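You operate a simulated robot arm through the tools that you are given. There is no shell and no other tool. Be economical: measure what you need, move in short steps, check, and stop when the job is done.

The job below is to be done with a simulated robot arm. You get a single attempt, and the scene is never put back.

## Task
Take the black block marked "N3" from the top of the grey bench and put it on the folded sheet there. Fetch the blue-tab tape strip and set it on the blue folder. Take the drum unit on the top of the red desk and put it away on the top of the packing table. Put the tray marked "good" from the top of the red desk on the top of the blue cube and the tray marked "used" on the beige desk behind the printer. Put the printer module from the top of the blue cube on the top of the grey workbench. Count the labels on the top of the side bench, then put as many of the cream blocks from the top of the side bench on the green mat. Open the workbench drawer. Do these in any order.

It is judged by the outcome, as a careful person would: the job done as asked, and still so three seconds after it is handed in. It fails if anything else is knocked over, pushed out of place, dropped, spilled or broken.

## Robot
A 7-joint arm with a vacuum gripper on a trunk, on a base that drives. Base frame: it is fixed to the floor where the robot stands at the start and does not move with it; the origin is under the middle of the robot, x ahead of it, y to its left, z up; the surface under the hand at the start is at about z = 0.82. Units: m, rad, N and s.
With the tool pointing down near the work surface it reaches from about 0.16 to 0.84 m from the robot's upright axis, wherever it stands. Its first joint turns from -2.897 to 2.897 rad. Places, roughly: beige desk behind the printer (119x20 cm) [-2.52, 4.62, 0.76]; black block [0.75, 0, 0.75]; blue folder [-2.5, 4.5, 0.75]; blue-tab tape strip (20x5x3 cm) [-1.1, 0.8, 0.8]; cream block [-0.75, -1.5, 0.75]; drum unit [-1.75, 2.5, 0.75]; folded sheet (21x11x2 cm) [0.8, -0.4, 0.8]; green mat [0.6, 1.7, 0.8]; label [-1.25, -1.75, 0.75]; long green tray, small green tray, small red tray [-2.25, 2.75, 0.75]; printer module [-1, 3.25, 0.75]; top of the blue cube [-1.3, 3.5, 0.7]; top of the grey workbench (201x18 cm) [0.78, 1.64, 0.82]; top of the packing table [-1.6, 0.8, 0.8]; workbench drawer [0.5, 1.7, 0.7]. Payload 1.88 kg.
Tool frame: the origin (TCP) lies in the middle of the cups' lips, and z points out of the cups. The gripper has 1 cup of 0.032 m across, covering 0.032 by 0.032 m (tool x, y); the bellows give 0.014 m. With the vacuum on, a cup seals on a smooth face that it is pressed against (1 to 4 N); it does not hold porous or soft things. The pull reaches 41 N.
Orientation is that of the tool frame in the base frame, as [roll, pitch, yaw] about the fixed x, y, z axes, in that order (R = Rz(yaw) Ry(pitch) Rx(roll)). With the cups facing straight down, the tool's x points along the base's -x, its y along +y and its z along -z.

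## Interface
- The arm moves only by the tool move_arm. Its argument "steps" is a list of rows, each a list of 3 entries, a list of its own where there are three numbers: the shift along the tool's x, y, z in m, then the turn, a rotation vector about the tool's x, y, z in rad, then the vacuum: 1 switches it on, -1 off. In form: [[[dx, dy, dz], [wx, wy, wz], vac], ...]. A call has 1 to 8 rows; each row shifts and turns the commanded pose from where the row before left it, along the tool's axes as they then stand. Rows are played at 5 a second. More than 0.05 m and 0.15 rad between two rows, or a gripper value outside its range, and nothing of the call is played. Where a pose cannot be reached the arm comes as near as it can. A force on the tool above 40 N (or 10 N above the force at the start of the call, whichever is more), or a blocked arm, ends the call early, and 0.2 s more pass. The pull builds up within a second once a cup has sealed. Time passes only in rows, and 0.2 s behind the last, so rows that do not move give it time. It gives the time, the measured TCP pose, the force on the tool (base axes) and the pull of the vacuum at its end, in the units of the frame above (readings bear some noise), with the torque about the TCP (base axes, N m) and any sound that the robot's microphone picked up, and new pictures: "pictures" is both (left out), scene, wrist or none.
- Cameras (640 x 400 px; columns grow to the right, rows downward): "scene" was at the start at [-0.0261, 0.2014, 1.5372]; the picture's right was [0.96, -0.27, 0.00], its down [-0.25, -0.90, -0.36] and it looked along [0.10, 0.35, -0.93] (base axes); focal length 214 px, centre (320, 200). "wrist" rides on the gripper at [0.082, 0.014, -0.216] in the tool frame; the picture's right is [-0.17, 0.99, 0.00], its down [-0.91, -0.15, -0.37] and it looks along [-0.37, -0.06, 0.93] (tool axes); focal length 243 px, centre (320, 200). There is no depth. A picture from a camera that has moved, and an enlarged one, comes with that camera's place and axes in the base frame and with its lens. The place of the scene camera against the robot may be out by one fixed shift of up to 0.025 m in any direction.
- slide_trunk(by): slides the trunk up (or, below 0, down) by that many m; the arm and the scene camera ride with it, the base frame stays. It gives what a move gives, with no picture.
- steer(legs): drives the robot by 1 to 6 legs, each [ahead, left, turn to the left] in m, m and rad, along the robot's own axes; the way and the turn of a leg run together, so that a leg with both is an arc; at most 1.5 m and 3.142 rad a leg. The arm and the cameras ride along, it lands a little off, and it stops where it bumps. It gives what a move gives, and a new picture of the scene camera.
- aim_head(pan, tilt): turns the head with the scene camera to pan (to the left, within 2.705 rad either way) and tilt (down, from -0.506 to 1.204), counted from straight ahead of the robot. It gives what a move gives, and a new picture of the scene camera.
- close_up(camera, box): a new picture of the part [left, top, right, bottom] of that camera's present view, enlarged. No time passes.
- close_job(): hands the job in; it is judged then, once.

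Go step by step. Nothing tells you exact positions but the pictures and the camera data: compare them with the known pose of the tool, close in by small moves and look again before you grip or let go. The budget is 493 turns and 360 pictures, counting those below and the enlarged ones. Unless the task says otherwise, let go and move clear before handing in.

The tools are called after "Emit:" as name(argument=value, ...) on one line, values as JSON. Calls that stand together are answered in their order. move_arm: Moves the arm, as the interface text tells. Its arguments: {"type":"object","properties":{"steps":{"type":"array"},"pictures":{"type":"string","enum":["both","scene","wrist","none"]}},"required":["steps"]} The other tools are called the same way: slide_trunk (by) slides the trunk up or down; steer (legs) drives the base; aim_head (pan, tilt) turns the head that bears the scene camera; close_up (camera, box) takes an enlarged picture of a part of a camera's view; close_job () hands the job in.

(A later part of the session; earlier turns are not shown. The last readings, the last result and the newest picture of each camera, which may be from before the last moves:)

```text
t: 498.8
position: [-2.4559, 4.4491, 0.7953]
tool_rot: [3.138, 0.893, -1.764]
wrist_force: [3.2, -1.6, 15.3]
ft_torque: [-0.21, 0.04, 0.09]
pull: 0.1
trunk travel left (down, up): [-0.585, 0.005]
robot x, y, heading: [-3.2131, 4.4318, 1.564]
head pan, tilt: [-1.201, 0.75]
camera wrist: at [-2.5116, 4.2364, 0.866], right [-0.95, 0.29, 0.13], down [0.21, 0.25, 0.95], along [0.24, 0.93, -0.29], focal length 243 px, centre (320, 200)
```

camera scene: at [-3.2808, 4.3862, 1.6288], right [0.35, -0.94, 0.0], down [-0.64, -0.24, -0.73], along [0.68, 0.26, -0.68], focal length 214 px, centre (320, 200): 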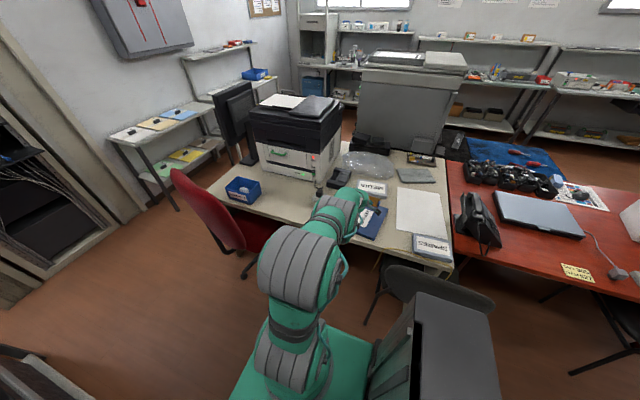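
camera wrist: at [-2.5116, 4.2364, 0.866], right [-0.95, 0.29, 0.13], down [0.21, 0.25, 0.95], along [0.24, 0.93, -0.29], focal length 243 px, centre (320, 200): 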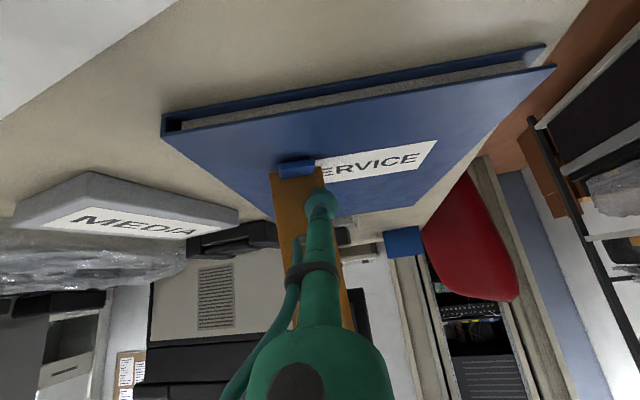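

Emit:
move_arm(steps=[[[0.003, 0, 0.0025], [0, 0, 0], -1], [[0.003, 0, 0.0025], [0, 0, 0], -1]], pictures="none")

Emit:
close_up(camera="wrist", box=[240, 120, 400, 220])

```text
t: 499.4
position: [-2.457, 4.449, 0.7867]
tool_rot: [3.138, 0.894, -1.765]
wrist_force: [0.0, -1.6, 13.2]
ft_torque: [-0.25, 0.03, 0.03]
pull: 0.0
trunk travel left (down, up): [-0.585, 0.005]
robot x, y, heading: [-3.2143, 4.4299, 1.564]
head pan, tilt: [-1.201, 0.75]
```

```text
4.00 times, centred on (320, 170) of wrist
camera zoom: at [-2.5123, 4.2365, 0.8572], right [-0.95, 0.29, 0.13], down [0.21, 0.25, 0.95], along [0.24, 0.93, -0.29], focal length 970 px, centre (320, 320)
```

zoom: 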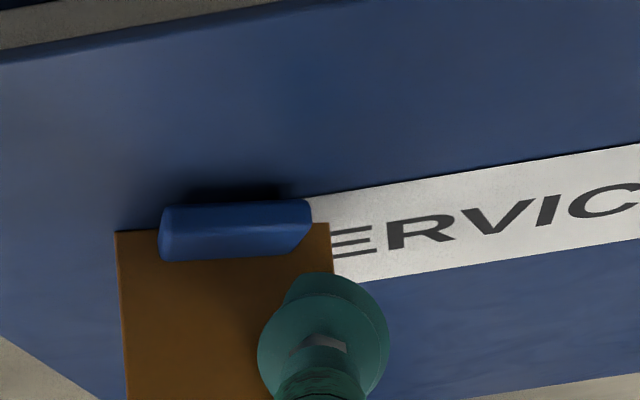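

Emit:
move_arm(steps=[[[0.002, 0, 0.002], [0, 0, 0], -1], [[0.002, 0, 0.002], [0, -0.1, 0], -1], [[0, 0, 0], [0, -0.1, 0], -1]], pictures="none")

Emit:
close_up(camera="scene", box=[320, 160, 440, 260])

Emit:
close_up(camera="wrist", box=[220, 100, 420, 260])

```text
t: 500.1
position: [-2.4783, 4.4592, 0.7857]
tool_rot: [3.133, 1.095, -1.772]
wrist_force: [-4.0, 1.0, 7.6]
ft_torque: [-0.21, -0.03, -0.05]
pull: 0.0
out of reach, approached as far as the arm can: row 2, 3
trunk travel left (down, up): [-0.585, 0.005]
robot x, y, heading: [-3.2154, 4.4299, 1.563]
head pan, tilt: [-1.201, 0.75]
```

```text
4.00 times, centred on (380, 210) of scene
camera zoom: at [-3.282, 4.3865, 1.6287], right [0.36, -0.93, 0.0], down [-0.64, -0.24, -0.73], along [0.68, 0.26, -0.68], focal length 858 px, centre (80, 160)
```

zoom: 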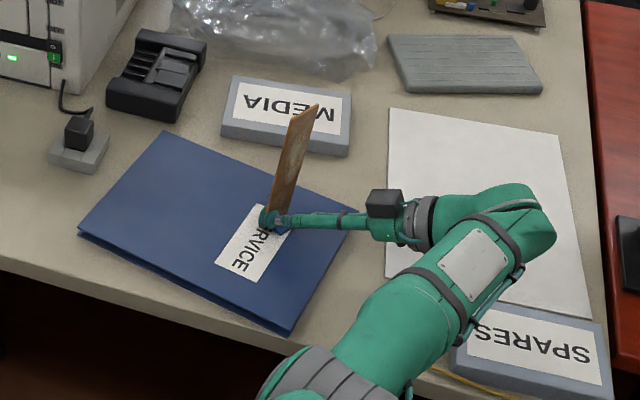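

```text
2.50 times, centred on (320, 180) of wrist
camera zoom: at [-2.5351, 4.2368, 0.8101], right [-0.95, 0.26, 0.15], down [0.17, 0.05, 0.98], along [0.25, 0.96, -0.1], focal length 606 px, centre (320, 250)
```

zoom: 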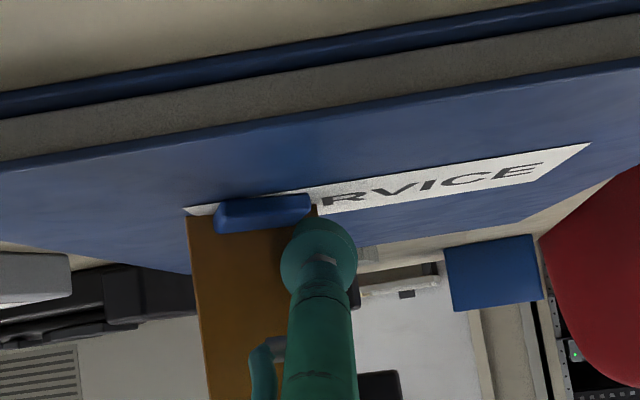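

Now the view is very clear: the tool is nearly horizontal and the strip stands on its tab end, still attached. I rise, level the tool and try toggling the vacuum in the air just above the folder.

Emit:
move_arm(steps=[[[-0.035, 0, -0.018], [0, 0, 0], -1], [[-0.035, 0, -0.018], [0, 0, 0], -1], [[0, 0, 0], [0, 0.14, 0], -1], [[0, 0, 0], [0, 0.14, 0], -1], [[0, 0, 0], [0, 0.14, 0], -1], [[0, 0, 0], [0, 0.14, 0], -1], [[0, 0, 0], [0, 0.14, 0], -1], [[0, 0, 0], [0, 0.14, 0], -1]], pictures="none")

Emit:
move_arm(steps=[[[0, 0, 0], [0, 0.14, 0], -1], [[0, 0, 0], [0, 0.118, 0], -1]], pictures="wrist")

Emit:
close_up(camera="scene", box=[320, 140, 440, 240])

```text
t: 501.6
position: [-2.4473, 4.4514, 0.7691]
tool_rot: [-3.123, 0.544, -1.752]
wrist_force: [2.1, 0.2, 10.8]
ft_torque: [-0.2, 0.1, 0.08]
pull: 0.1
out of reach, approached as far as the arm can: row 2, 3, 4, 5, 6, 7
trunk travel left (down, up): [-0.585, 0.005]
robot x, y, heading: [-3.2133, 4.4331, 1.56]
head pan, tilt: [-1.201, 0.75]
stopped in row 7: the force on the tool passed its limit at 52 N (the readings are from after the stop); the commanded pose is now the measured one
```

```text
t: 501.9
position: [-2.4428, 4.4523, 0.7682]
tool_rot: [-3.115, 0.513, -1.75]
wrist_force: [2.5, 3.4, 9.9]
ft_torque: [-0.2, 0.12, 0.03]
pull: 0.1
out of reach, approached as far as the arm can: row 1
trunk travel left (down, up): [-0.585, 0.005]
robot x, y, heading: [-3.2128, 4.4324, 1.562]
head pan, tilt: [-1.201, 0.75]
stopped in row 1: the force on the tool passed its limit at 52 N (the readings are from after the stop); the commanded pose is now the measured one
camera wrist: at [-2.494, 4.281, 0.9144], right [-0.94, 0.33, 0.06], down [0.25, 0.57, 0.78], along [0.23, 0.75, -0.62], focal length 243 px, centre (320, 200)
```

wrist: 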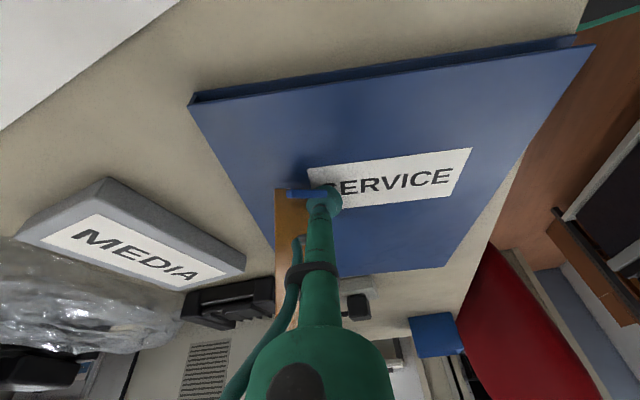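

```text
4.00 times, centred on (380, 190) of scene
camera zoom: at [-3.2813, 4.3863, 1.6288], right [0.36, -0.93, 0.0], down [-0.64, -0.24, -0.73], along [0.68, 0.26, -0.68], focal length 858 px, centre (80, 240)
```

zoom: 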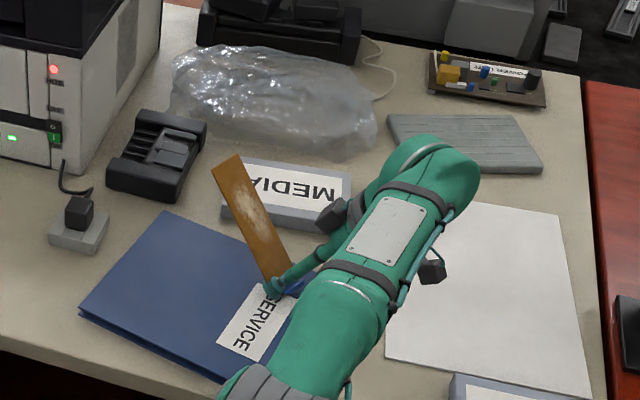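

The strip has shifted: its tab end is now at the cup's edge. I move the tool gently up and south (away from the strip) and look.

Emit:
move_arm(steps=[[[-0.002, 0, -0.006], [0, 0, 0], -1], [[-0.002, 0, -0.008], [0, 0, 0], -1], [[-0.003, 0, -0.012], [0, 0, 0], -1]], pictures="wrist")

Emit:
close_up(camera="scene", box=[320, 140, 440, 240])

```text
t: 502.7
position: [-2.4426, 4.4428, 0.7887]
tool_rot: [-3.123, 0.512, -1.757]
wrist_force: [0.0, -0.2, 0.3]
ft_torque: [0.01, -0.03, 0.0]
pull: 0.1
out of reach, approached as far as the arm can: row 3
trunk travel left (down, up): [-0.585, 0.005]
robot x, y, heading: [-3.2155, 4.4335, 1.562]
head pan, tilt: [-1.201, 0.75]
camera wrist: at [-2.4926, 4.2719, 0.9362], right [-0.94, 0.33, 0.07], down [0.26, 0.58, 0.78], along [0.22, 0.75, -0.63], focal length 243 px, centre (320, 200)
```

wrist: 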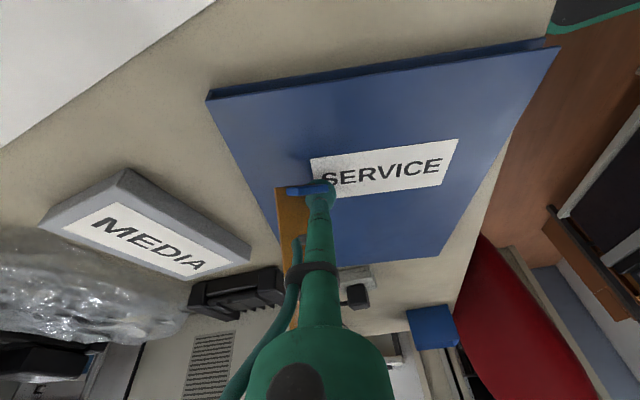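

```text
4.00 times, centred on (380, 190) of scene
camera zoom: at [-3.2808, 4.3862, 1.6289], right [0.35, -0.93, 0.0], down [-0.64, -0.24, -0.73], along [0.68, 0.26, -0.68], focal length 858 px, centre (80, 240)
```

zoom: 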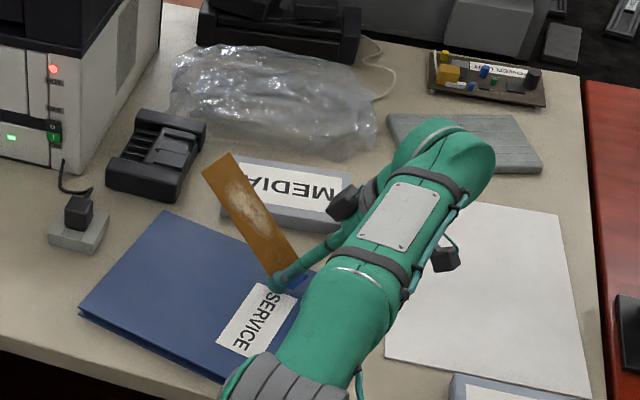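

Emit:
move_arm(steps=[[[-0.024, 0, -0.043], [0, 0, 0], -1], [[-0.024, 0, -0.043], [0, 0, 0], -1], [[0, 0, 0], [0, 0.128, 0], -1], [[0, 0, 0], [0, 0.128, 0], -1], [[0, 0, 0], [0, 0.128, 0], -1], [[0, 0, 0], [0, 0.128, 0], -1]], pictures="wrist")

Emit:
close_up(camera="wrist", box=[220, 100, 420, 260])

Emit:
close_up(camera="scene", box=[320, 140, 440, 240])

```text
t: 504.1
position: [-2.4368, 4.4418, 0.8874]
tool_rot: [-3.12, -0.003, -1.767]
wrist_force: [0.1, -0.1, -0.6]
ft_torque: [0.02, 0.0, -0.01]
pull: 0.0
out of reach, approached as far as the arm can: row 1, 3
trunk travel left (down, up): [-0.585, 0.005]
robot x, y, heading: [-3.2146, 4.4316, 1.565]
head pan, tilt: [-1.201, 0.75]
camera wrist: at [-2.4709, 4.3648, 1.1035], right [-0.93, 0.35, -0.02], down [0.32, 0.87, 0.38], along [0.15, 0.34, -0.93], focal length 243 px, centre (320, 200)
```

wrist: 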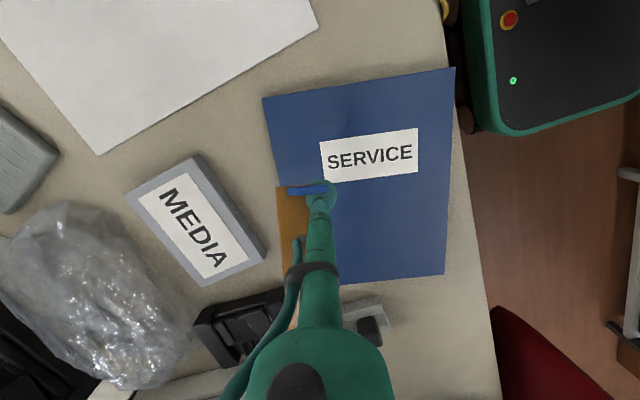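

```text
2.50 times, centred on (320, 180) of wrist
camera zoom: at [-2.4709, 4.3648, 1.1035], right [-0.93, 0.35, -0.02], down [0.32, 0.87, 0.38], along [0.15, 0.34, -0.93], focal length 606 px, centre (320, 250)
```

zoom: 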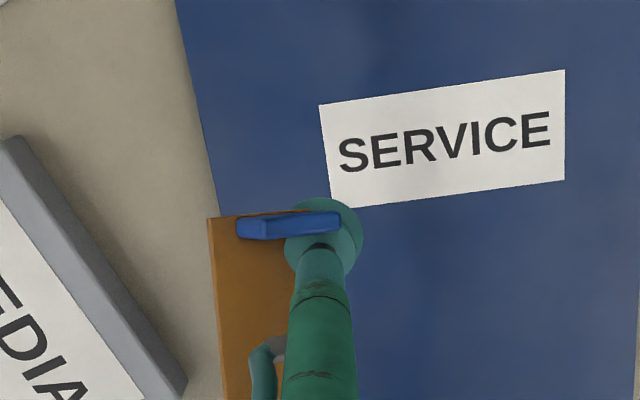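

```text
4.00 times, centred on (380, 190) of scene
camera zoom: at [-3.2808, 4.3863, 1.6289], right [0.35, -0.93, 0.0], down [-0.64, -0.24, -0.73], along [0.68, 0.26, -0.68], focal length 858 px, centre (80, 240)
```

zoom: 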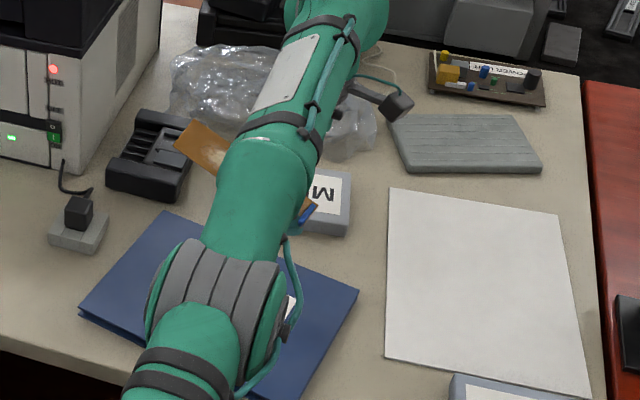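

The strip now hangs only by a corner. I shift west so that it lies over the folder, and lower it.

Emit:
move_arm(steps=[[[0, 0.03, 0], [-0.02, 0, 0], -1], [[0, 0.03, 0], [0, 0, 0], -1], [[-0.02, 0.02, 0.0], [0, 0, 0], -1], [[0, 0, 0.04], [0, 0, 0], -1], [[0, 0, 0.03], [0, 0, 0], -1]], pictures="wrist")

Emit:
close_up(camera="wrist", box=[200, 100, 440, 300])

```text
t: 505.3
position: [-2.4464, 4.4683, 0.8218]
tool_rot: [3.138, 0.0, -1.765]
wrist_force: [0.5, -0.8, 0.1]
ft_torque: [-0.01, -0.01, -0.01]
pull: 0.1
out of reach, approached as far as the arm can: row 1, 2, 3
trunk travel left (down, up): [-0.585, 0.005]
robot x, y, heading: [-3.21, 4.4342, 1.562]
head pan, tilt: [-1.201, 0.75]
camera wrist: at [-2.4754, 4.3916, 1.036], right [-0.94, 0.35, 0.0], down [0.33, 0.87, 0.37], along [0.13, 0.35, -0.93], focal length 243 px, centre (320, 200)
```

wrist: 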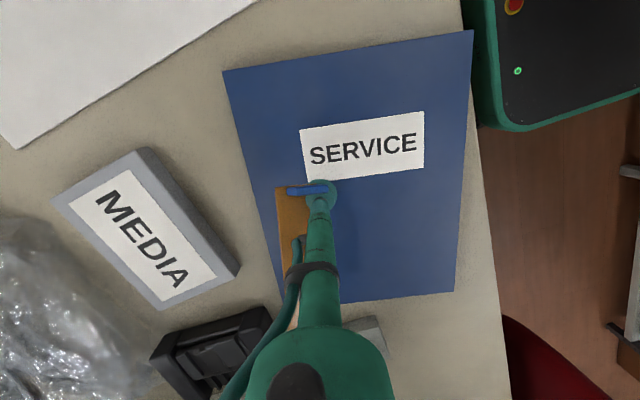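

```text
2.00 times, centred on (320, 200) of wrist
camera zoom: at [-2.4754, 4.3916, 1.036], right [-0.94, 0.35, 0.0], down [0.33, 0.87, 0.37], along [0.13, 0.35, -0.93], focal length 485 px, centre (320, 200)
```

zoom: 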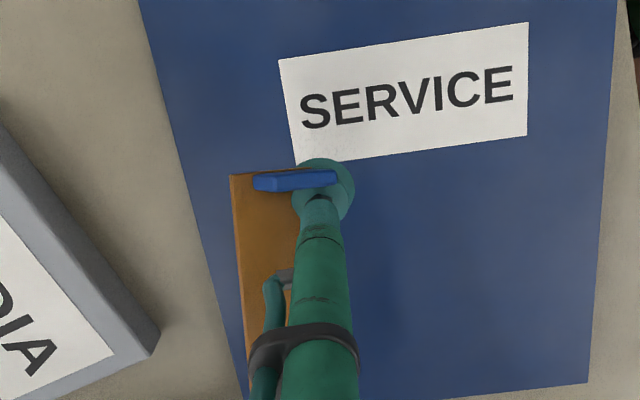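

Emit:
move_arm(steps=[[[0.024, 0.023, 0], [0, 0, 0], -1], [[0.024, 0.023, 0], [0, 0, 0], -1], [[0, 0, 0.02], [0, 0, 0], -1], [[0, 0, 0.012], [0, 0, 0], -1], [[0, 0, 0.008], [0, 0, 0], -1]], pictures="wrist")

Emit:
close_up(camera="wrist", box=[220, 120, 420, 260])

```text
t: 506.5
position: [-2.4466, 4.455, 0.7813]
tool_rot: [-3.141, 0.001, -1.766]
wrist_force: [0.5, -1.1, 0.3]
ft_torque: [-0.02, 0.0, 0.02]
pull: 0.1
out of reach, approached as far as the arm can: row 1, 2
trunk travel left (down, up): [-0.585, 0.005]
robot x, y, heading: [-3.2118, 4.4336, 1.564]
head pan, tilt: [-1.201, 0.75]
camera wrist: at [-2.4764, 4.3783, 0.9958], right [-0.94, 0.35, 0.0], down [0.33, 0.87, 0.37], along [0.13, 0.35, -0.93], focal length 243 px, centre (320, 200)
```

wrist: 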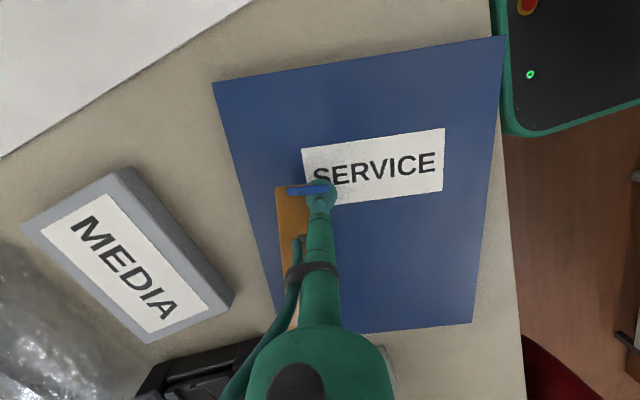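

```text
2.86 times, centred on (320, 190) of wrist
camera zoom: at [-2.4764, 4.3783, 0.9958], right [-0.94, 0.35, 0.0], down [0.33, 0.87, 0.37], along [0.13, 0.35, -0.93], focal length 693 px, centre (320, 229)
```

zoom: 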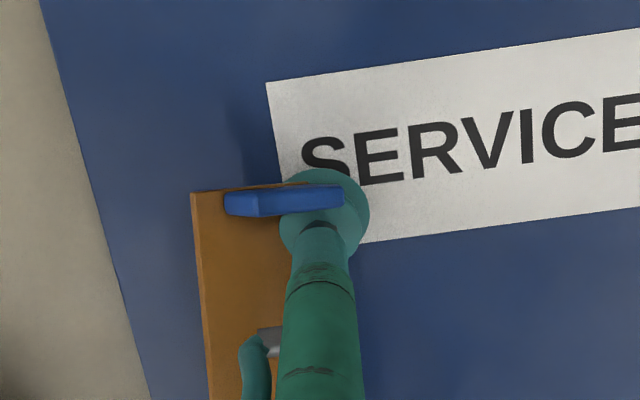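

Emit:
move_arm(steps=[[[0, 0, 0.006], [0, 0, 0], -1], [[0, 0, 0.005], [0, 0, 0], -1], [[0, 0, 0.004], [0, 0, 0], -1]], pictures="none")

Emit:
move_arm(steps=[[[0, 0, -0.01], [0, 0, 0], -1], [[0, 0, -0.02], [0, 0, 0], -1], [[0, 0, -0.03], [0, 0, 0], -1]], pictures="wrist")

```text
t: 507.3
position: [-2.4453, 4.4554, 0.7672]
tool_rot: [-3.14, 0.0, -1.766]
wrist_force: [1.7, 1.2, 3.2]
ft_torque: [-0.03, 0.02, 0.02]
pull: 0.1
trunk travel left (down, up): [-0.585, 0.005]
robot x, y, heading: [-3.213, 4.4306, 1.559]
head pan, tilt: [-1.201, 0.75]
```

```text
t: 508.1
position: [-2.4475, 4.4542, 0.8262]
tool_rot: [3.14, -0.001, -1.767]
wrist_force: [0.4, 0.0, 0.5]
ft_torque: [-0.01, 0.0, -0.02]
pull: 0.0
trunk travel left (down, up): [-0.585, 0.005]
robot x, y, heading: [-3.2164, 4.4308, 1.562]
head pan, tilt: [-1.201, 0.75]
camera wrist: at [-2.4759, 4.3771, 1.0409], right [-0.94, 0.35, 0.0], down [0.33, 0.87, 0.37], along [0.13, 0.35, -0.93], focal length 243 px, centre (320, 200)
```

wrist: 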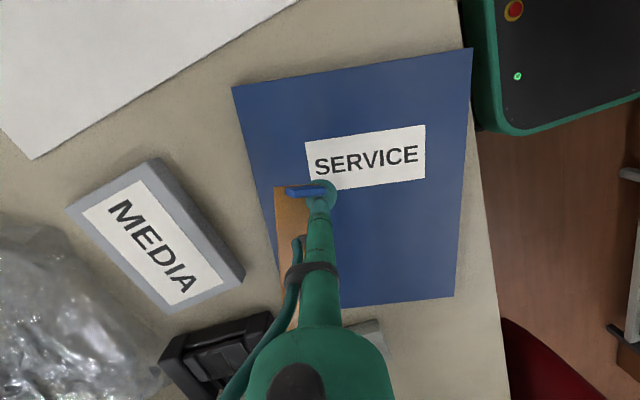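

The strip now touches only the cup's rim beside the tab. I lower again and check from the side whether it lies flat on the folder.

Emit:
move_arm(steps=[[[0, 0, 0.03], [0, 0, 0], -1], [[0, 0, 0.02], [0, 0, 0], -1], [[0, 0, 0.008], [0, 0, 0], -1], [[0, 0, 0.004], [0, 0, 0], -1]], pictures="both")

Emit:
close_up(camera="wrist", box=[240, 150, 400, 250])

Emit:
close_up(camera="scene", box=[300, 140, 460, 260])

```text
t: 509.1
position: [-2.4463, 4.4547, 0.7655]
tool_rot: [-3.141, 0.0, -1.768]
wrist_force: [-0.6, -0.2, 4.1]
ft_torque: [-0.02, -0.04, -0.03]
pull: 0.0
trunk travel left (down, up): [-0.585, 0.005]
robot x, y, heading: [-3.2153, 4.4317, 1.563]
head pan, tilt: [-1.201, 0.75]
camera scene: at [-3.2813, 4.3863, 1.629], right [0.35, -0.93, 0.0], down [-0.64, -0.24, -0.73], along [0.68, 0.26, -0.68], focal length 214 px, centre (320, 200)
camera wrist: at [-2.4758, 4.3774, 0.9796], right [-0.94, 0.35, 0.0], down [0.33, 0.87, 0.37], along [0.13, 0.35, -0.93], focal length 243 px, centre (320, 200)
```

scene: 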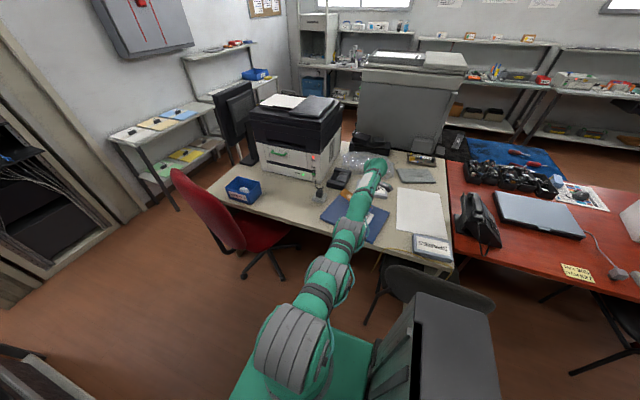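
wrist: 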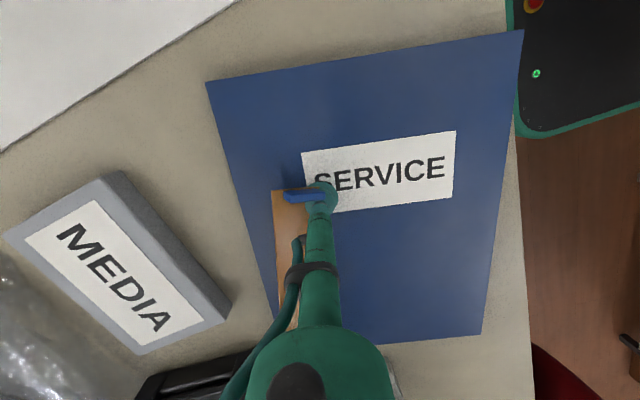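

```text
4.00 times, centred on (320, 200) of wrist
camera zoom: at [-2.4758, 4.3774, 0.9796], right [-0.94, 0.35, 0.0], down [0.33, 0.87, 0.37], along [0.13, 0.35, -0.93], focal length 970 px, centre (320, 200)
```

zoom: 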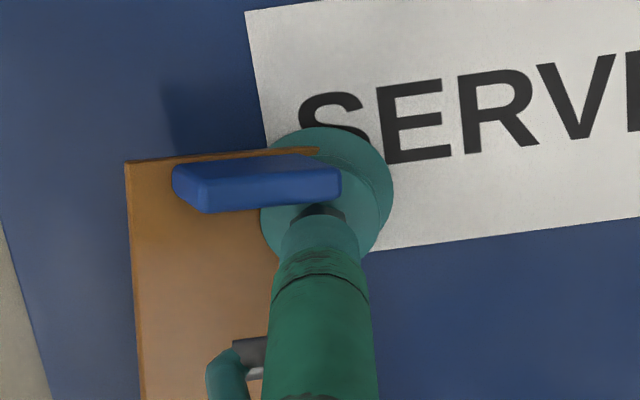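

```text
3.33 times, centred on (380, 200) of scene
camera zoom: at [-3.2813, 4.3863, 1.629], right [0.35, -0.93, 0.0], down [-0.64, -0.24, -0.73], along [0.68, 0.26, -0.68], focal length 715 px, centre (120, 200)
```

zoom: 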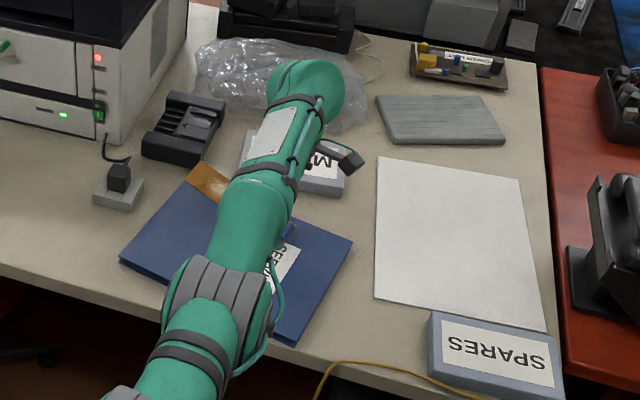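

The strip's corner now sits beside the lip, and the cup itself touches the folder. I switch the vacuum on here to see whether the cup takes the folder instead — that may free the strip.

Emit:
move_arm(steps=[[[0, 0, 0.002], [0, 0, 0], 1], [[0, 0, 0], [0, 0, 0], 1], [[0, 0, 0], [0, 0, 0], 1], [[0, 0, 0], [0, 0, 0], 1], [[0, 0, 0], [0, 0, 0], 1]], pictures="wrist")

```text
t: 510.3
position: [-2.4475, 4.4558, 0.7613]
tool_rot: [3.141, 0.0, -1.765]
wrist_force: [-1.8, -1.5, 4.6]
ft_torque: [0.05, -0.04, 0.0]
pull: 0.0
trunk travel left (down, up): [-0.585, 0.005]
robot x, y, heading: [-3.2125, 4.4293, 1.561]
head pan, tilt: [-1.201, 0.75]
camera wrist: at [-2.4759, 4.3773, 0.9773], right [-0.94, 0.35, 0.0], down [0.33, 0.87, 0.37], along [0.13, 0.35, -0.93], focal length 243 px, centre (320, 200)
```

wrist: 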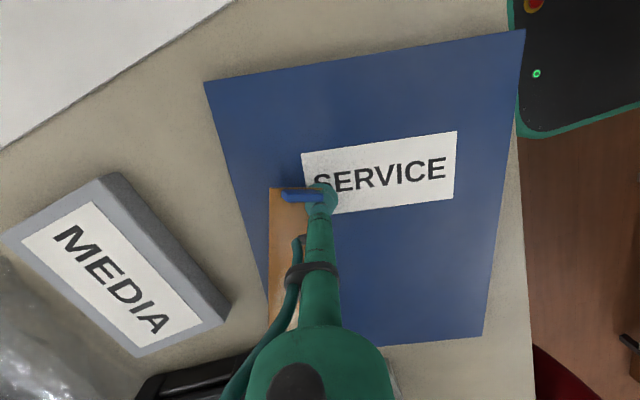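

No seal there, so the vacuum plays no part any more. I switch off, unload the cup, and draw the tool west away from the strip's edge by moving the base slightly.

Emit:
move_arm(steps=[[[0, 0, 0], [0, 0, 0], -1], [[0, 0, -0.004], [0, 0, 0], -1]], pictures="none")

Emit:
steer(legs=[[0, 0.05, 0]])

Emit:
close_up(camera="wrist", box=[160, 100, 480, 300])

```text
t: 510.9
position: [-2.4463, 4.4556, 0.7663]
tool_rot: [3.141, 0.001, -1.767]
wrist_force: [-0.1, -0.9, 3.4]
ft_torque: [0.05, -0.02, -0.04]
pull: 0.0
trunk travel left (down, up): [-0.585, 0.005]
robot x, y, heading: [-3.2128, 4.4345, 1.565]
head pan, tilt: [-1.201, 0.75]
```

```text
t: 511.8
position: [-2.4956, 4.4554, 0.768]
tool_rot: [3.14, -0.001, -1.766]
wrist_force: [-1.6, 1.0, 3.0]
ft_torque: [-0.03, -0.01, 0.03]
pull: 0.1
trunk travel left (down, up): [-0.585, 0.005]
robot x, y, heading: [-3.2614, 4.4323, 1.561]
head pan, tilt: [-1.201, 0.75]
camera scene: at [-3.3304, 4.3866, 1.6289], right [0.36, -0.93, 0.0], down [-0.64, -0.24, -0.73], along [0.68, 0.26, -0.68], focal length 214 px, centre (320, 200)
```

scene: 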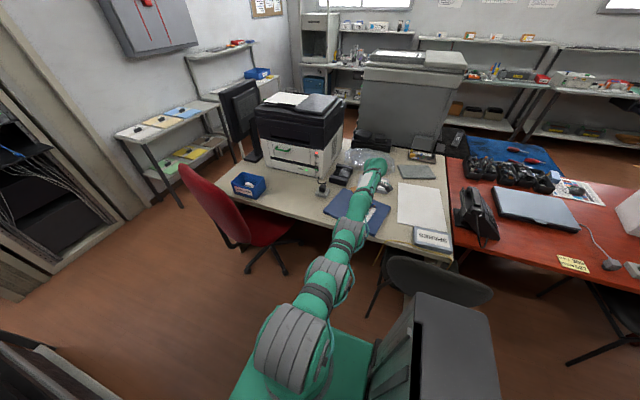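

```text
2.00 times, centred on (320, 200) of wrist
camera zoom: at [-2.5252, 4.3786, 0.9813], right [-0.94, 0.35, 0.0], down [0.33, 0.87, 0.37], along [0.13, 0.35, -0.93], focal length 485 px, centre (320, 200)
```

zoom: 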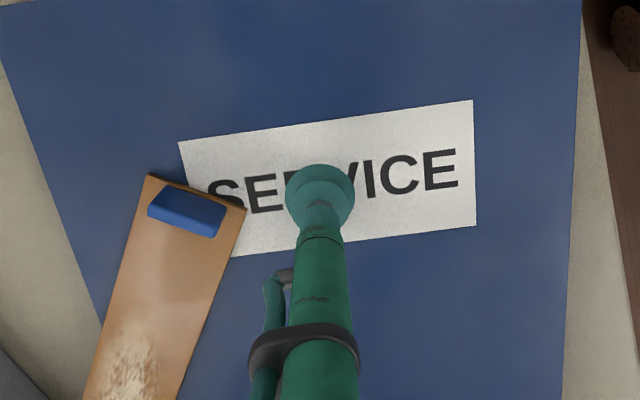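

The strip has come free and lies on the folder. I lift the tool straight up and check how it lies.

Emit:
move_arm(steps=[[[0, 0, -0.02], [0, 0, 0], -1], [[0, 0, -0.05], [0, 0, 0], -1], [[0, 0, -0.05], [0, 0, 0], -1], [[0, 0, -0.05], [0, 0, 0], -1]], pictures="wrist")

```text
t: 512.8
position: [-2.4957, 4.4568, 0.9365]
tool_rot: [3.139, 0.0, -1.766]
wrist_force: [-0.1, -0.1, 0.0]
ft_torque: [0.02, -0.02, 0.02]
pull: 0.0
trunk travel left (down, up): [-0.585, 0.005]
robot x, y, heading: [-3.2619, 4.4309, 1.563]
head pan, tilt: [-1.201, 0.75]
camera wrist: at [-2.5245, 4.3795, 1.1519], right [-0.94, 0.35, 0.0], down [0.33, 0.87, 0.37], along [0.13, 0.35, -0.93], focal length 243 px, centre (320, 200)
```

wrist: 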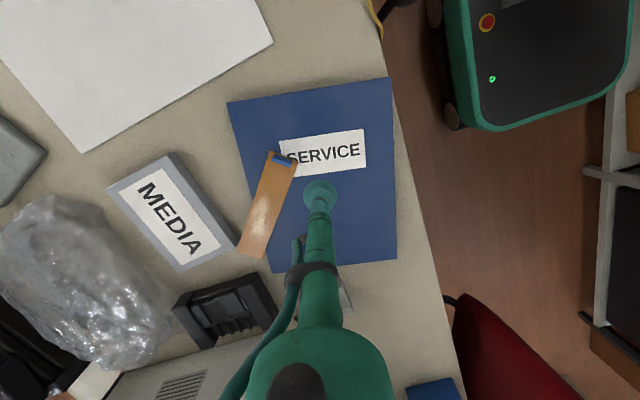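

Emit:
close_up(camera="wrist", box=[180, 120, 340, 280])

Emit:
close_up(camera="scene", box=[290, 150, 430, 260])

```text
2.50 times, centred on (260, 200) of wrist
camera zoom: at [-2.5245, 4.3795, 1.1519], right [-0.94, 0.35, 0.0], down [0.33, 0.87, 0.37], along [0.13, 0.35, -0.93], focal length 606 px, centre (470, 200)
```

zoom: 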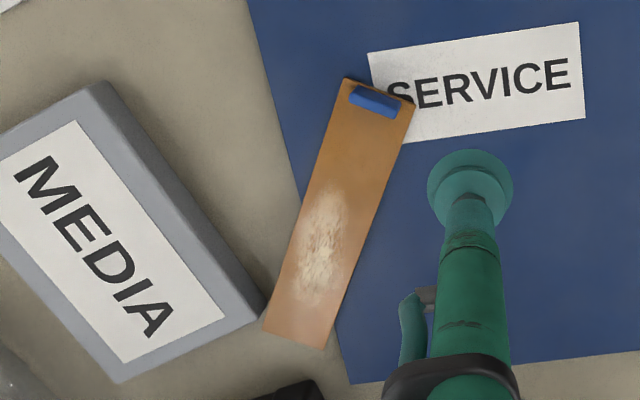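

```text
3.64 times, centred on (360, 205) of scene
camera zoom: at [-3.3305, 4.3866, 1.6288], right [0.36, -0.93, 0.0], down [-0.64, -0.24, -0.73], along [0.68, 0.26, -0.68], focal length 780 px, centre (174, 182)
```

zoom: 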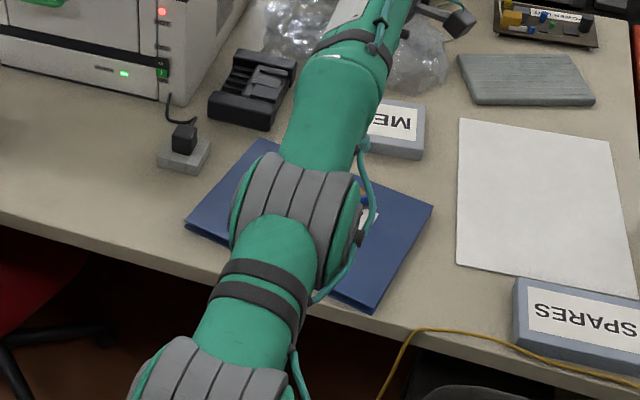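

The strip's far third overhangs the folder's edge. I'll draw it further on by pulling its tab: cup placed just behind the tab, a few millimetres above the strip.

Emit:
move_arm(steps=[[[-0.0068, -0.0344, 0], [0, 0, 0], -1], [[-0.0068, -0.0344, 0], [0, 0, 0], -1], [[0, 0, 0.05], [0, 0, 0], -1], [[0, 0, 0.04], [0, 0, 0], -1]], pictures="none")

Emit:
close_up(camera="wrist", box=[200, 90, 440, 250])

```text
t: 513.8
position: [-2.4836, 4.4568, 0.8497]
tool_rot: [-3.139, 0.0, -1.766]
wrist_force: [0.1, -0.2, 0.9]
ft_torque: [0.01, 0.01, 0.01]
pull: 0.0
out of reach, approached as far as the arm can: row 1, 2
trunk travel left (down, up): [-0.585, 0.005]
robot x, y, heading: [-3.2605, 4.4358, 1.567]
head pan, tilt: [-1.201, 0.75]
```

```text
2.50 times, centred on (320, 170) of wrist
camera zoom: at [-2.5132, 4.3793, 1.0633], right [-0.94, 0.35, 0.0], down [0.33, 0.87, 0.38], along [0.13, 0.35, -0.93], focal length 606 px, centre (320, 275)
```

zoom: 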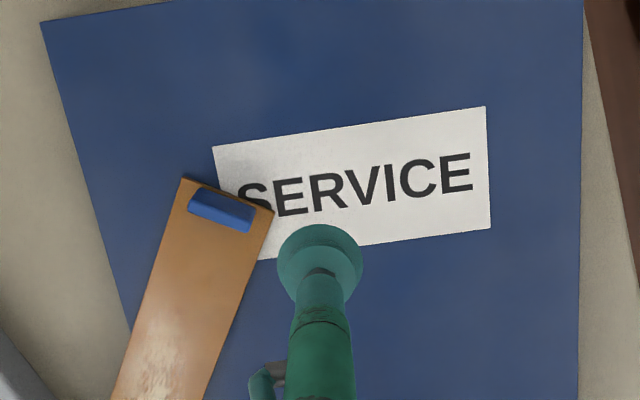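

Emit:
steer(legs=[[0, -0.06, 0]])

Emit:
close_up(camera="wrist", box=[200, 90, 440, 250])

```text
t: 514.8
position: [-2.4242, 4.4568, 0.8483]
tool_rot: [-3.14, 0.001, -1.765]
wrist_force: [-0.6, 0.3, -0.7]
ft_torque: [-0.02, -0.01, 0.01]
pull: 0.1
trunk travel left (down, up): [-0.585, 0.005]
robot x, y, heading: [-3.2004, 4.4327, 1.561]
head pan, tilt: [-1.201, 0.75]
camera scene: at [-3.2698, 4.3862, 1.6289], right [0.36, -0.93, 0.0], down [-0.64, -0.24, -0.73], along [0.68, 0.26, -0.68], focal length 214 px, centre (320, 200)
```

scene: 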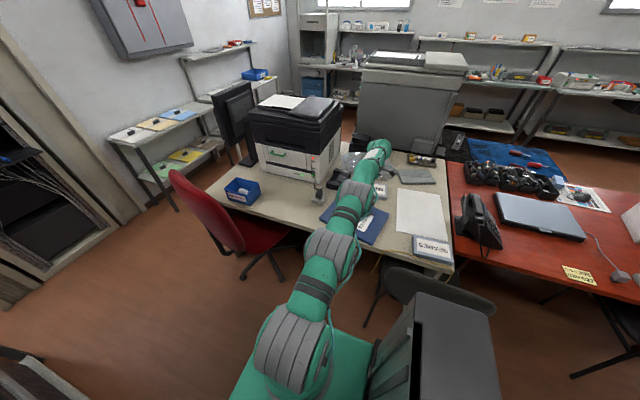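

```text
2.50 times, centred on (320, 170) of wrist
camera zoom: at [-2.4529, 4.3793, 1.0623], right [-0.94, 0.35, 0.0], down [0.33, 0.87, 0.37], along [0.13, 0.35, -0.93], focal length 606 px, centre (320, 275)
```

zoom: 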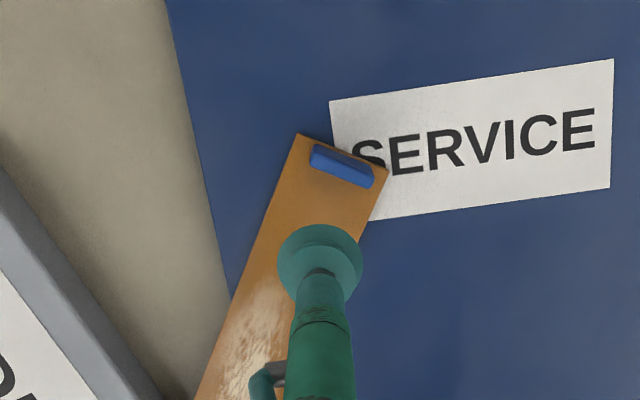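

Emit:
move_arm(steps=[[[0, 0, 0.045], [0, 0, 0], -1], [[0, 0, 0.024], [0, 0, 0], -1]], pictures="none")

Emit:
close_up(camera="wrist", box=[220, 120, 420, 250])

```text
t: 515.4
position: [-2.4244, 4.457, 0.7789]
tool_rot: [3.14, -0.001, -1.765]
wrist_force: [0.3, -0.2, 0.4]
ft_torque: [-0.01, -0.02, 0.01]
pull: 0.1
trunk travel left (down, up): [-0.585, 0.005]
robot x, y, heading: [-3.2047, 4.4309, 1.563]
head pan, tilt: [-1.201, 0.75]
```

```text
3.08 times, centred on (320, 185) of wrist
camera zoom: at [-2.4532, 4.3792, 0.9941], right [-0.94, 0.35, 0.0], down [0.33, 0.87, 0.37], along [0.13, 0.35, -0.93], focal length 746 px, centre (320, 246)
```

zoom: 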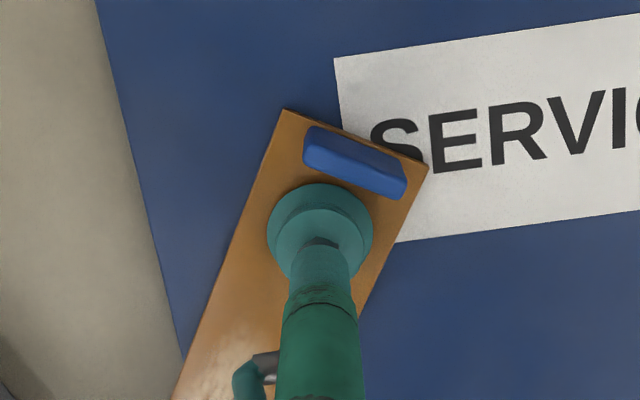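

Well placed behind the tab. I lower 2 mm and draw south-west with the base.

Emit:
move_arm(steps=[[[0, 0, 0.002], [0, 0, 0], -1]], pictures="none")

Emit:
steer(legs=[[-0.055, 0.04, 0]])

Emit:
close_up(camera="wrist", box=[160, 100, 480, 300])

```text
t: 515.8
position: [-2.4245, 4.4569, 0.7786]
tool_rot: [3.141, 0.0, -1.763]
wrist_force: [0.1, -0.3, -0.6]
ft_torque: [0.03, 0.03, -0.02]
pull: 0.0
trunk travel left (down, up): [-0.585, 0.005]
robot x, y, heading: [-3.1999, 4.4289, 1.566]
head pan, tilt: [-1.201, 0.75]
```

```text
t: 516.8
position: [-2.4641, 4.4022, 0.7764]
tool_rot: [-3.141, 0.001, -1.763]
wrist_force: [-0.5, 0.2, 0.2]
ft_torque: [0.04, 0.0, 0.01]
pull: 0.0
trunk travel left (down, up): [-0.585, 0.005]
robot x, y, heading: [-3.239, 4.3766, 1.564]
head pan, tilt: [-1.201, 0.75]
camera scene: at [-3.31, 4.3311, 1.6289], right [0.36, -0.93, 0.0], down [-0.64, -0.24, -0.73], along [0.68, 0.26, -0.68], focal length 214 px, centre (320, 200)
```

scene: 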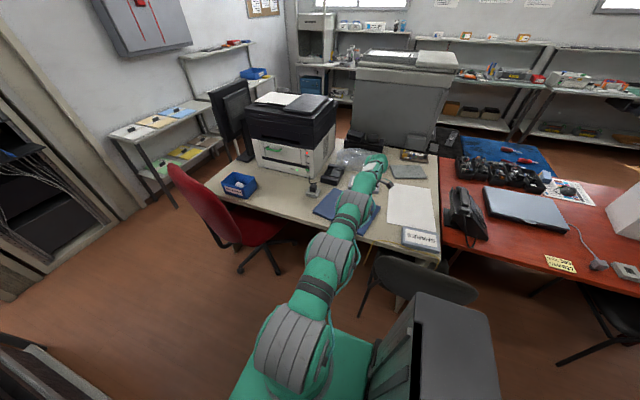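

```text
2.00 times, centred on (320, 200) of wrist
camera zoom: at [-2.4933, 4.3243, 0.9921], right [-0.94, 0.35, 0.0], down [0.33, 0.87, 0.37], along [0.13, 0.35, -0.93], focal length 485 px, centre (320, 200)
```

zoom: 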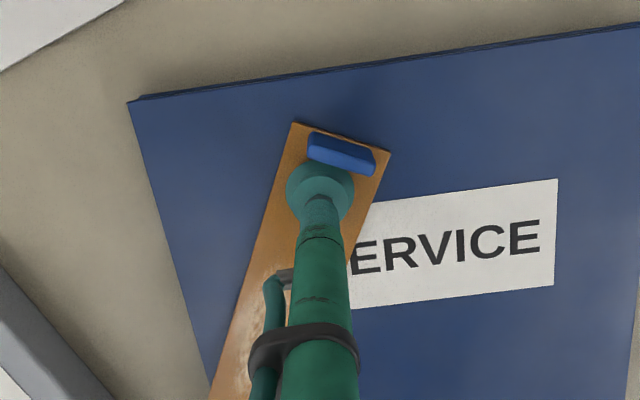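

It moved with the tab. One more short pull mostly westward, then I lift off.

Emit:
steer(legs=[[-0.012, 0.02, 0]])

Emit:
move_arm(steps=[[[0, 0, -0.01], [0, 0, 0], -1], [[0, 0, -0.04], [0, 0, 0], -1], [[0, 0, -0.05], [0, 0, 0], -1], [[0, 0, -0.05], [0, 0, 0], -1]], pictures="wrist")

```text
t: 517.6
position: [-2.4847, 4.3906, 0.7777]
tool_rot: [-3.14, 0.0, -1.766]
wrist_force: [0.1, 0.9, -0.2]
ft_torque: [-0.02, 0.01, 0.01]
pull: 0.0
trunk travel left (down, up): [-0.585, 0.005]
robot x, y, heading: [-3.2637, 4.3662, 1.565]
head pan, tilt: [-1.201, 0.75]
camera scene: at [-3.3301, 4.3194, 1.6289], right [0.36, -0.93, 0.0], down [-0.64, -0.24, -0.73], along [0.68, 0.26, -0.68], focal length 214 px, centre (320, 200)
```

scene: 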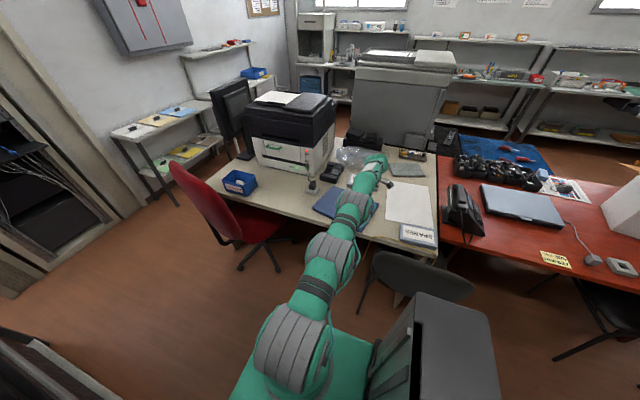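

```text
t: 518.6
position: [-2.484, 4.3898, 0.9278]
tool_rot: [-3.141, -0.001, -1.764]
wrist_force: [0.4, 0.3, -0.7]
ft_torque: [0.03, 0.02, 0.0]
pull: 0.0
trunk travel left (down, up): [-0.585, 0.005]
robot x, y, heading: [-3.2622, 4.3651, 1.566]
head pan, tilt: [-1.201, 0.75]
camera wrist: at [-2.5129, 4.3119, 1.1428], right [-0.94, 0.35, 0.0], down [0.33, 0.87, 0.37], along [0.13, 0.35, -0.93], focal length 243 px, centre (320, 200)
```

wrist: 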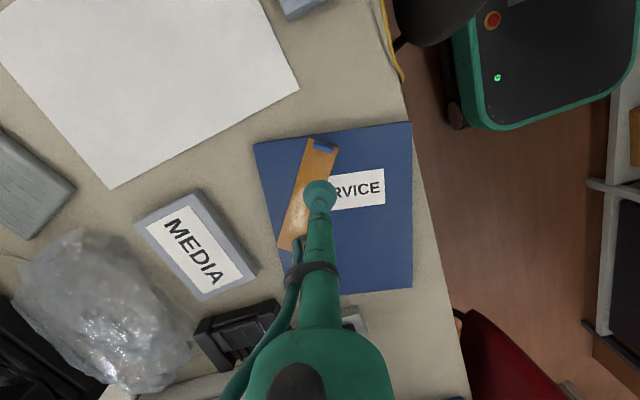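

The strip now lies wholly on the folder, free of the cup. Next the trays. I raise the arm, turn the tool back to its normal orientation and retract.

Emit:
move_arm(steps=[[[0, 0.04, -0.03], [0, 0, 0], -1], [[0, 0.04, -0.03], [0, 0, 0], -1], [[0, 0.04, -0.03], [0, 0, 0], -1], [[0, 0.04, -0.03], [0, 0, 0.138], -1], [[0, 0, -0.04], [0, 0, 0.138], -1], [[0, 0, 0], [0, 0, 0.138], -1], [[0, 0, 0], [0, 0, 0.138], -1], [[0, 0, 0], [0, 0, 0.138], -1]], pictures="none")

Emit:
move_arm(steps=[[[0, 0, 0], [0, 0, 0.138], -1], [[0, 0, 0], [0, 0, 0.138], -1], [[0, 0, 0], [0, 0, 0.138], -1], [[0, 0, 0], [0, 0, 0.138], -1], [[0, 0, 0], [0, 0, 0.138], -1], [[0.04, 0, 0], [0, 0, 0], -1], [[0.04, 0, 0], [0, 0, 0], -1], [[0.04, 0, 0], [0, 0, 0], -1]], pictures="none")

Emit:
aim_head(pan=-2.2, tilt=0.6)

```text
t: 520.4
position: [-2.6417, 4.4214, 1.0884]
tool_rot: [-3.14, 0.0, -2.458]
wrist_force: [0.1, 0.3, 0.0]
ft_torque: [-0.02, -0.02, 0.01]
pull: 0.1
trunk travel left (down, up): [-0.585, 0.005]
robot x, y, heading: [-3.2627, 4.365, 1.563]
head pan, tilt: [-1.201, 0.75]
```

```text
t: 522.2
position: [-2.7627, 4.4195, 1.0877]
tool_rot: [-3.141, 0.0, 3.136]
wrist_force: [-0.7, 0.5, -0.2]
ft_torque: [-0.02, 0.02, -0.05]
pull: 0.2
trunk travel left (down, up): [-0.585, 0.005]
robot x, y, heading: [-3.2614, 4.3662, 1.566]
head pan, tilt: [-1.201, 0.75]
```

```text
t: 523.5
position: [-2.7611, 4.4203, 1.0878]
tool_rot: [3.14, 0.001, 3.138]
wrist_force: [-0.4, -0.4, 0.3]
ft_torque: [0.0, 0.03, -0.01]
pull: 0.1
trunk travel left (down, up): [-0.585, 0.005]
robot x, y, heading: [-3.2642, 4.3661, 1.561]
head pan, tilt: [-2.201, 0.6]
camera scene: at [-3.3364, 4.2374, 1.6418], right [-0.59, -0.81, 0.0], down [-0.46, 0.34, -0.82], along [0.66, -0.49, -0.57], focal length 214 px, centre (320, 200)
```

scene: 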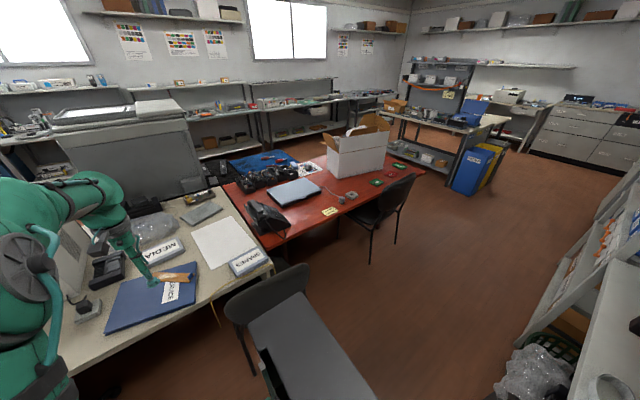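

Emit:
steer(legs=[[-0.8, 0, 0], [-0.8, 0, 0], [0, -0.2, 0]])

Emit:
aim_head(pan=-1.4, tilt=0.7)

Emit:
close_up(camera="wrist", box=[0, 0, 640, 400])

```text
t: 532.9
position: [-2.5699, 2.807, 1.0888]
tool_rot: [-3.141, 0.001, 3.14]
wrist_force: [0.2, -1.3, 0.2]
ft_torque: [0.02, -0.03, 0.03]
pull: 0.0
trunk travel left (down, up): [-0.585, 0.005]
robot x, y, heading: [-3.0736, 2.7536, 1.567]
head pan, tilt: [-2.201, 0.6]
camera scene: at [-3.145, 2.6232, 1.6418], right [-0.59, -0.8, 0.0], down [-0.45, 0.34, -0.82], along [0.66, -0.49, -0.57], focal length 214 px, centre (320, 200)
```

scene: 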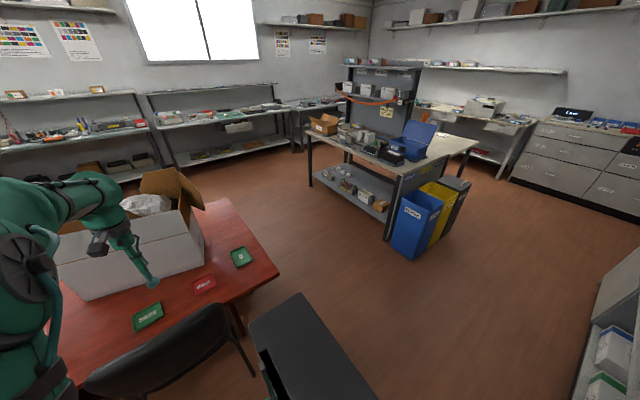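

```text
t: 534.0
position: [-2.5701, 2.8057, 1.0883]
tool_rot: [-3.14, 0.0, 3.137]
wrist_force: [0.0, 0.5, -0.3]
ft_torque: [-0.01, 0.01, -0.03]
pull: 0.0
trunk travel left (down, up): [-0.585, 0.005]
robot x, y, heading: [-3.0683, 2.752, 1.565]
head pan, tilt: [-1.4, 0.7]
camera scene: at [-3.1326, 2.6896, 1.6332], right [0.16, -0.99, 0.0], down [-0.64, -0.11, -0.77], along [0.75, 0.13, -0.64], focal length 214 px, centre (320, 200)
```

scene: 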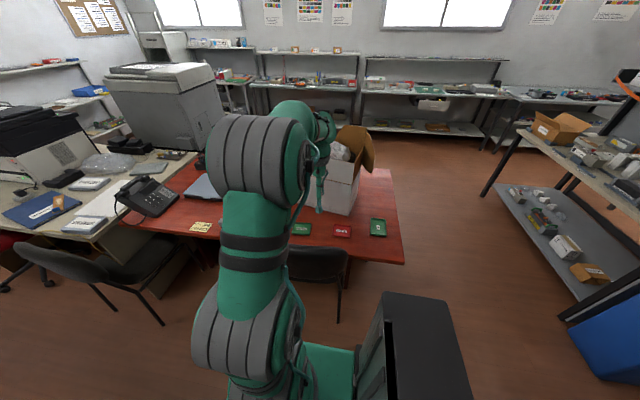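

```text
1.00 times, centred on (320, 200) of wrist (not enlarged: the box is as wide or as high as the picture)
camera zoom: at [-2.6519, 2.8204, 1.3028], right [0.17, 0.99, 0.0], down [0.91, -0.16, 0.37], along [0.37, -0.06, -0.93], focal length 243 px, centre (320, 200)
```

zoom: 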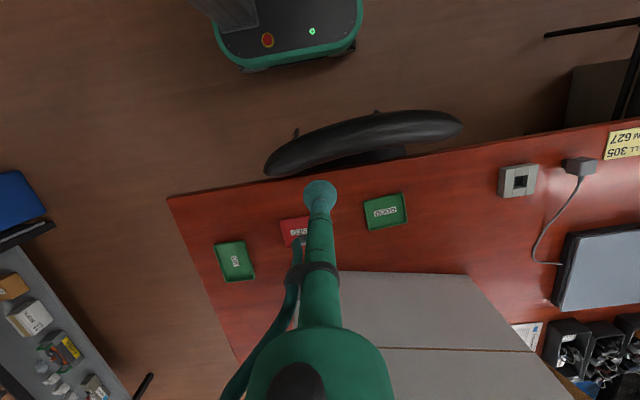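

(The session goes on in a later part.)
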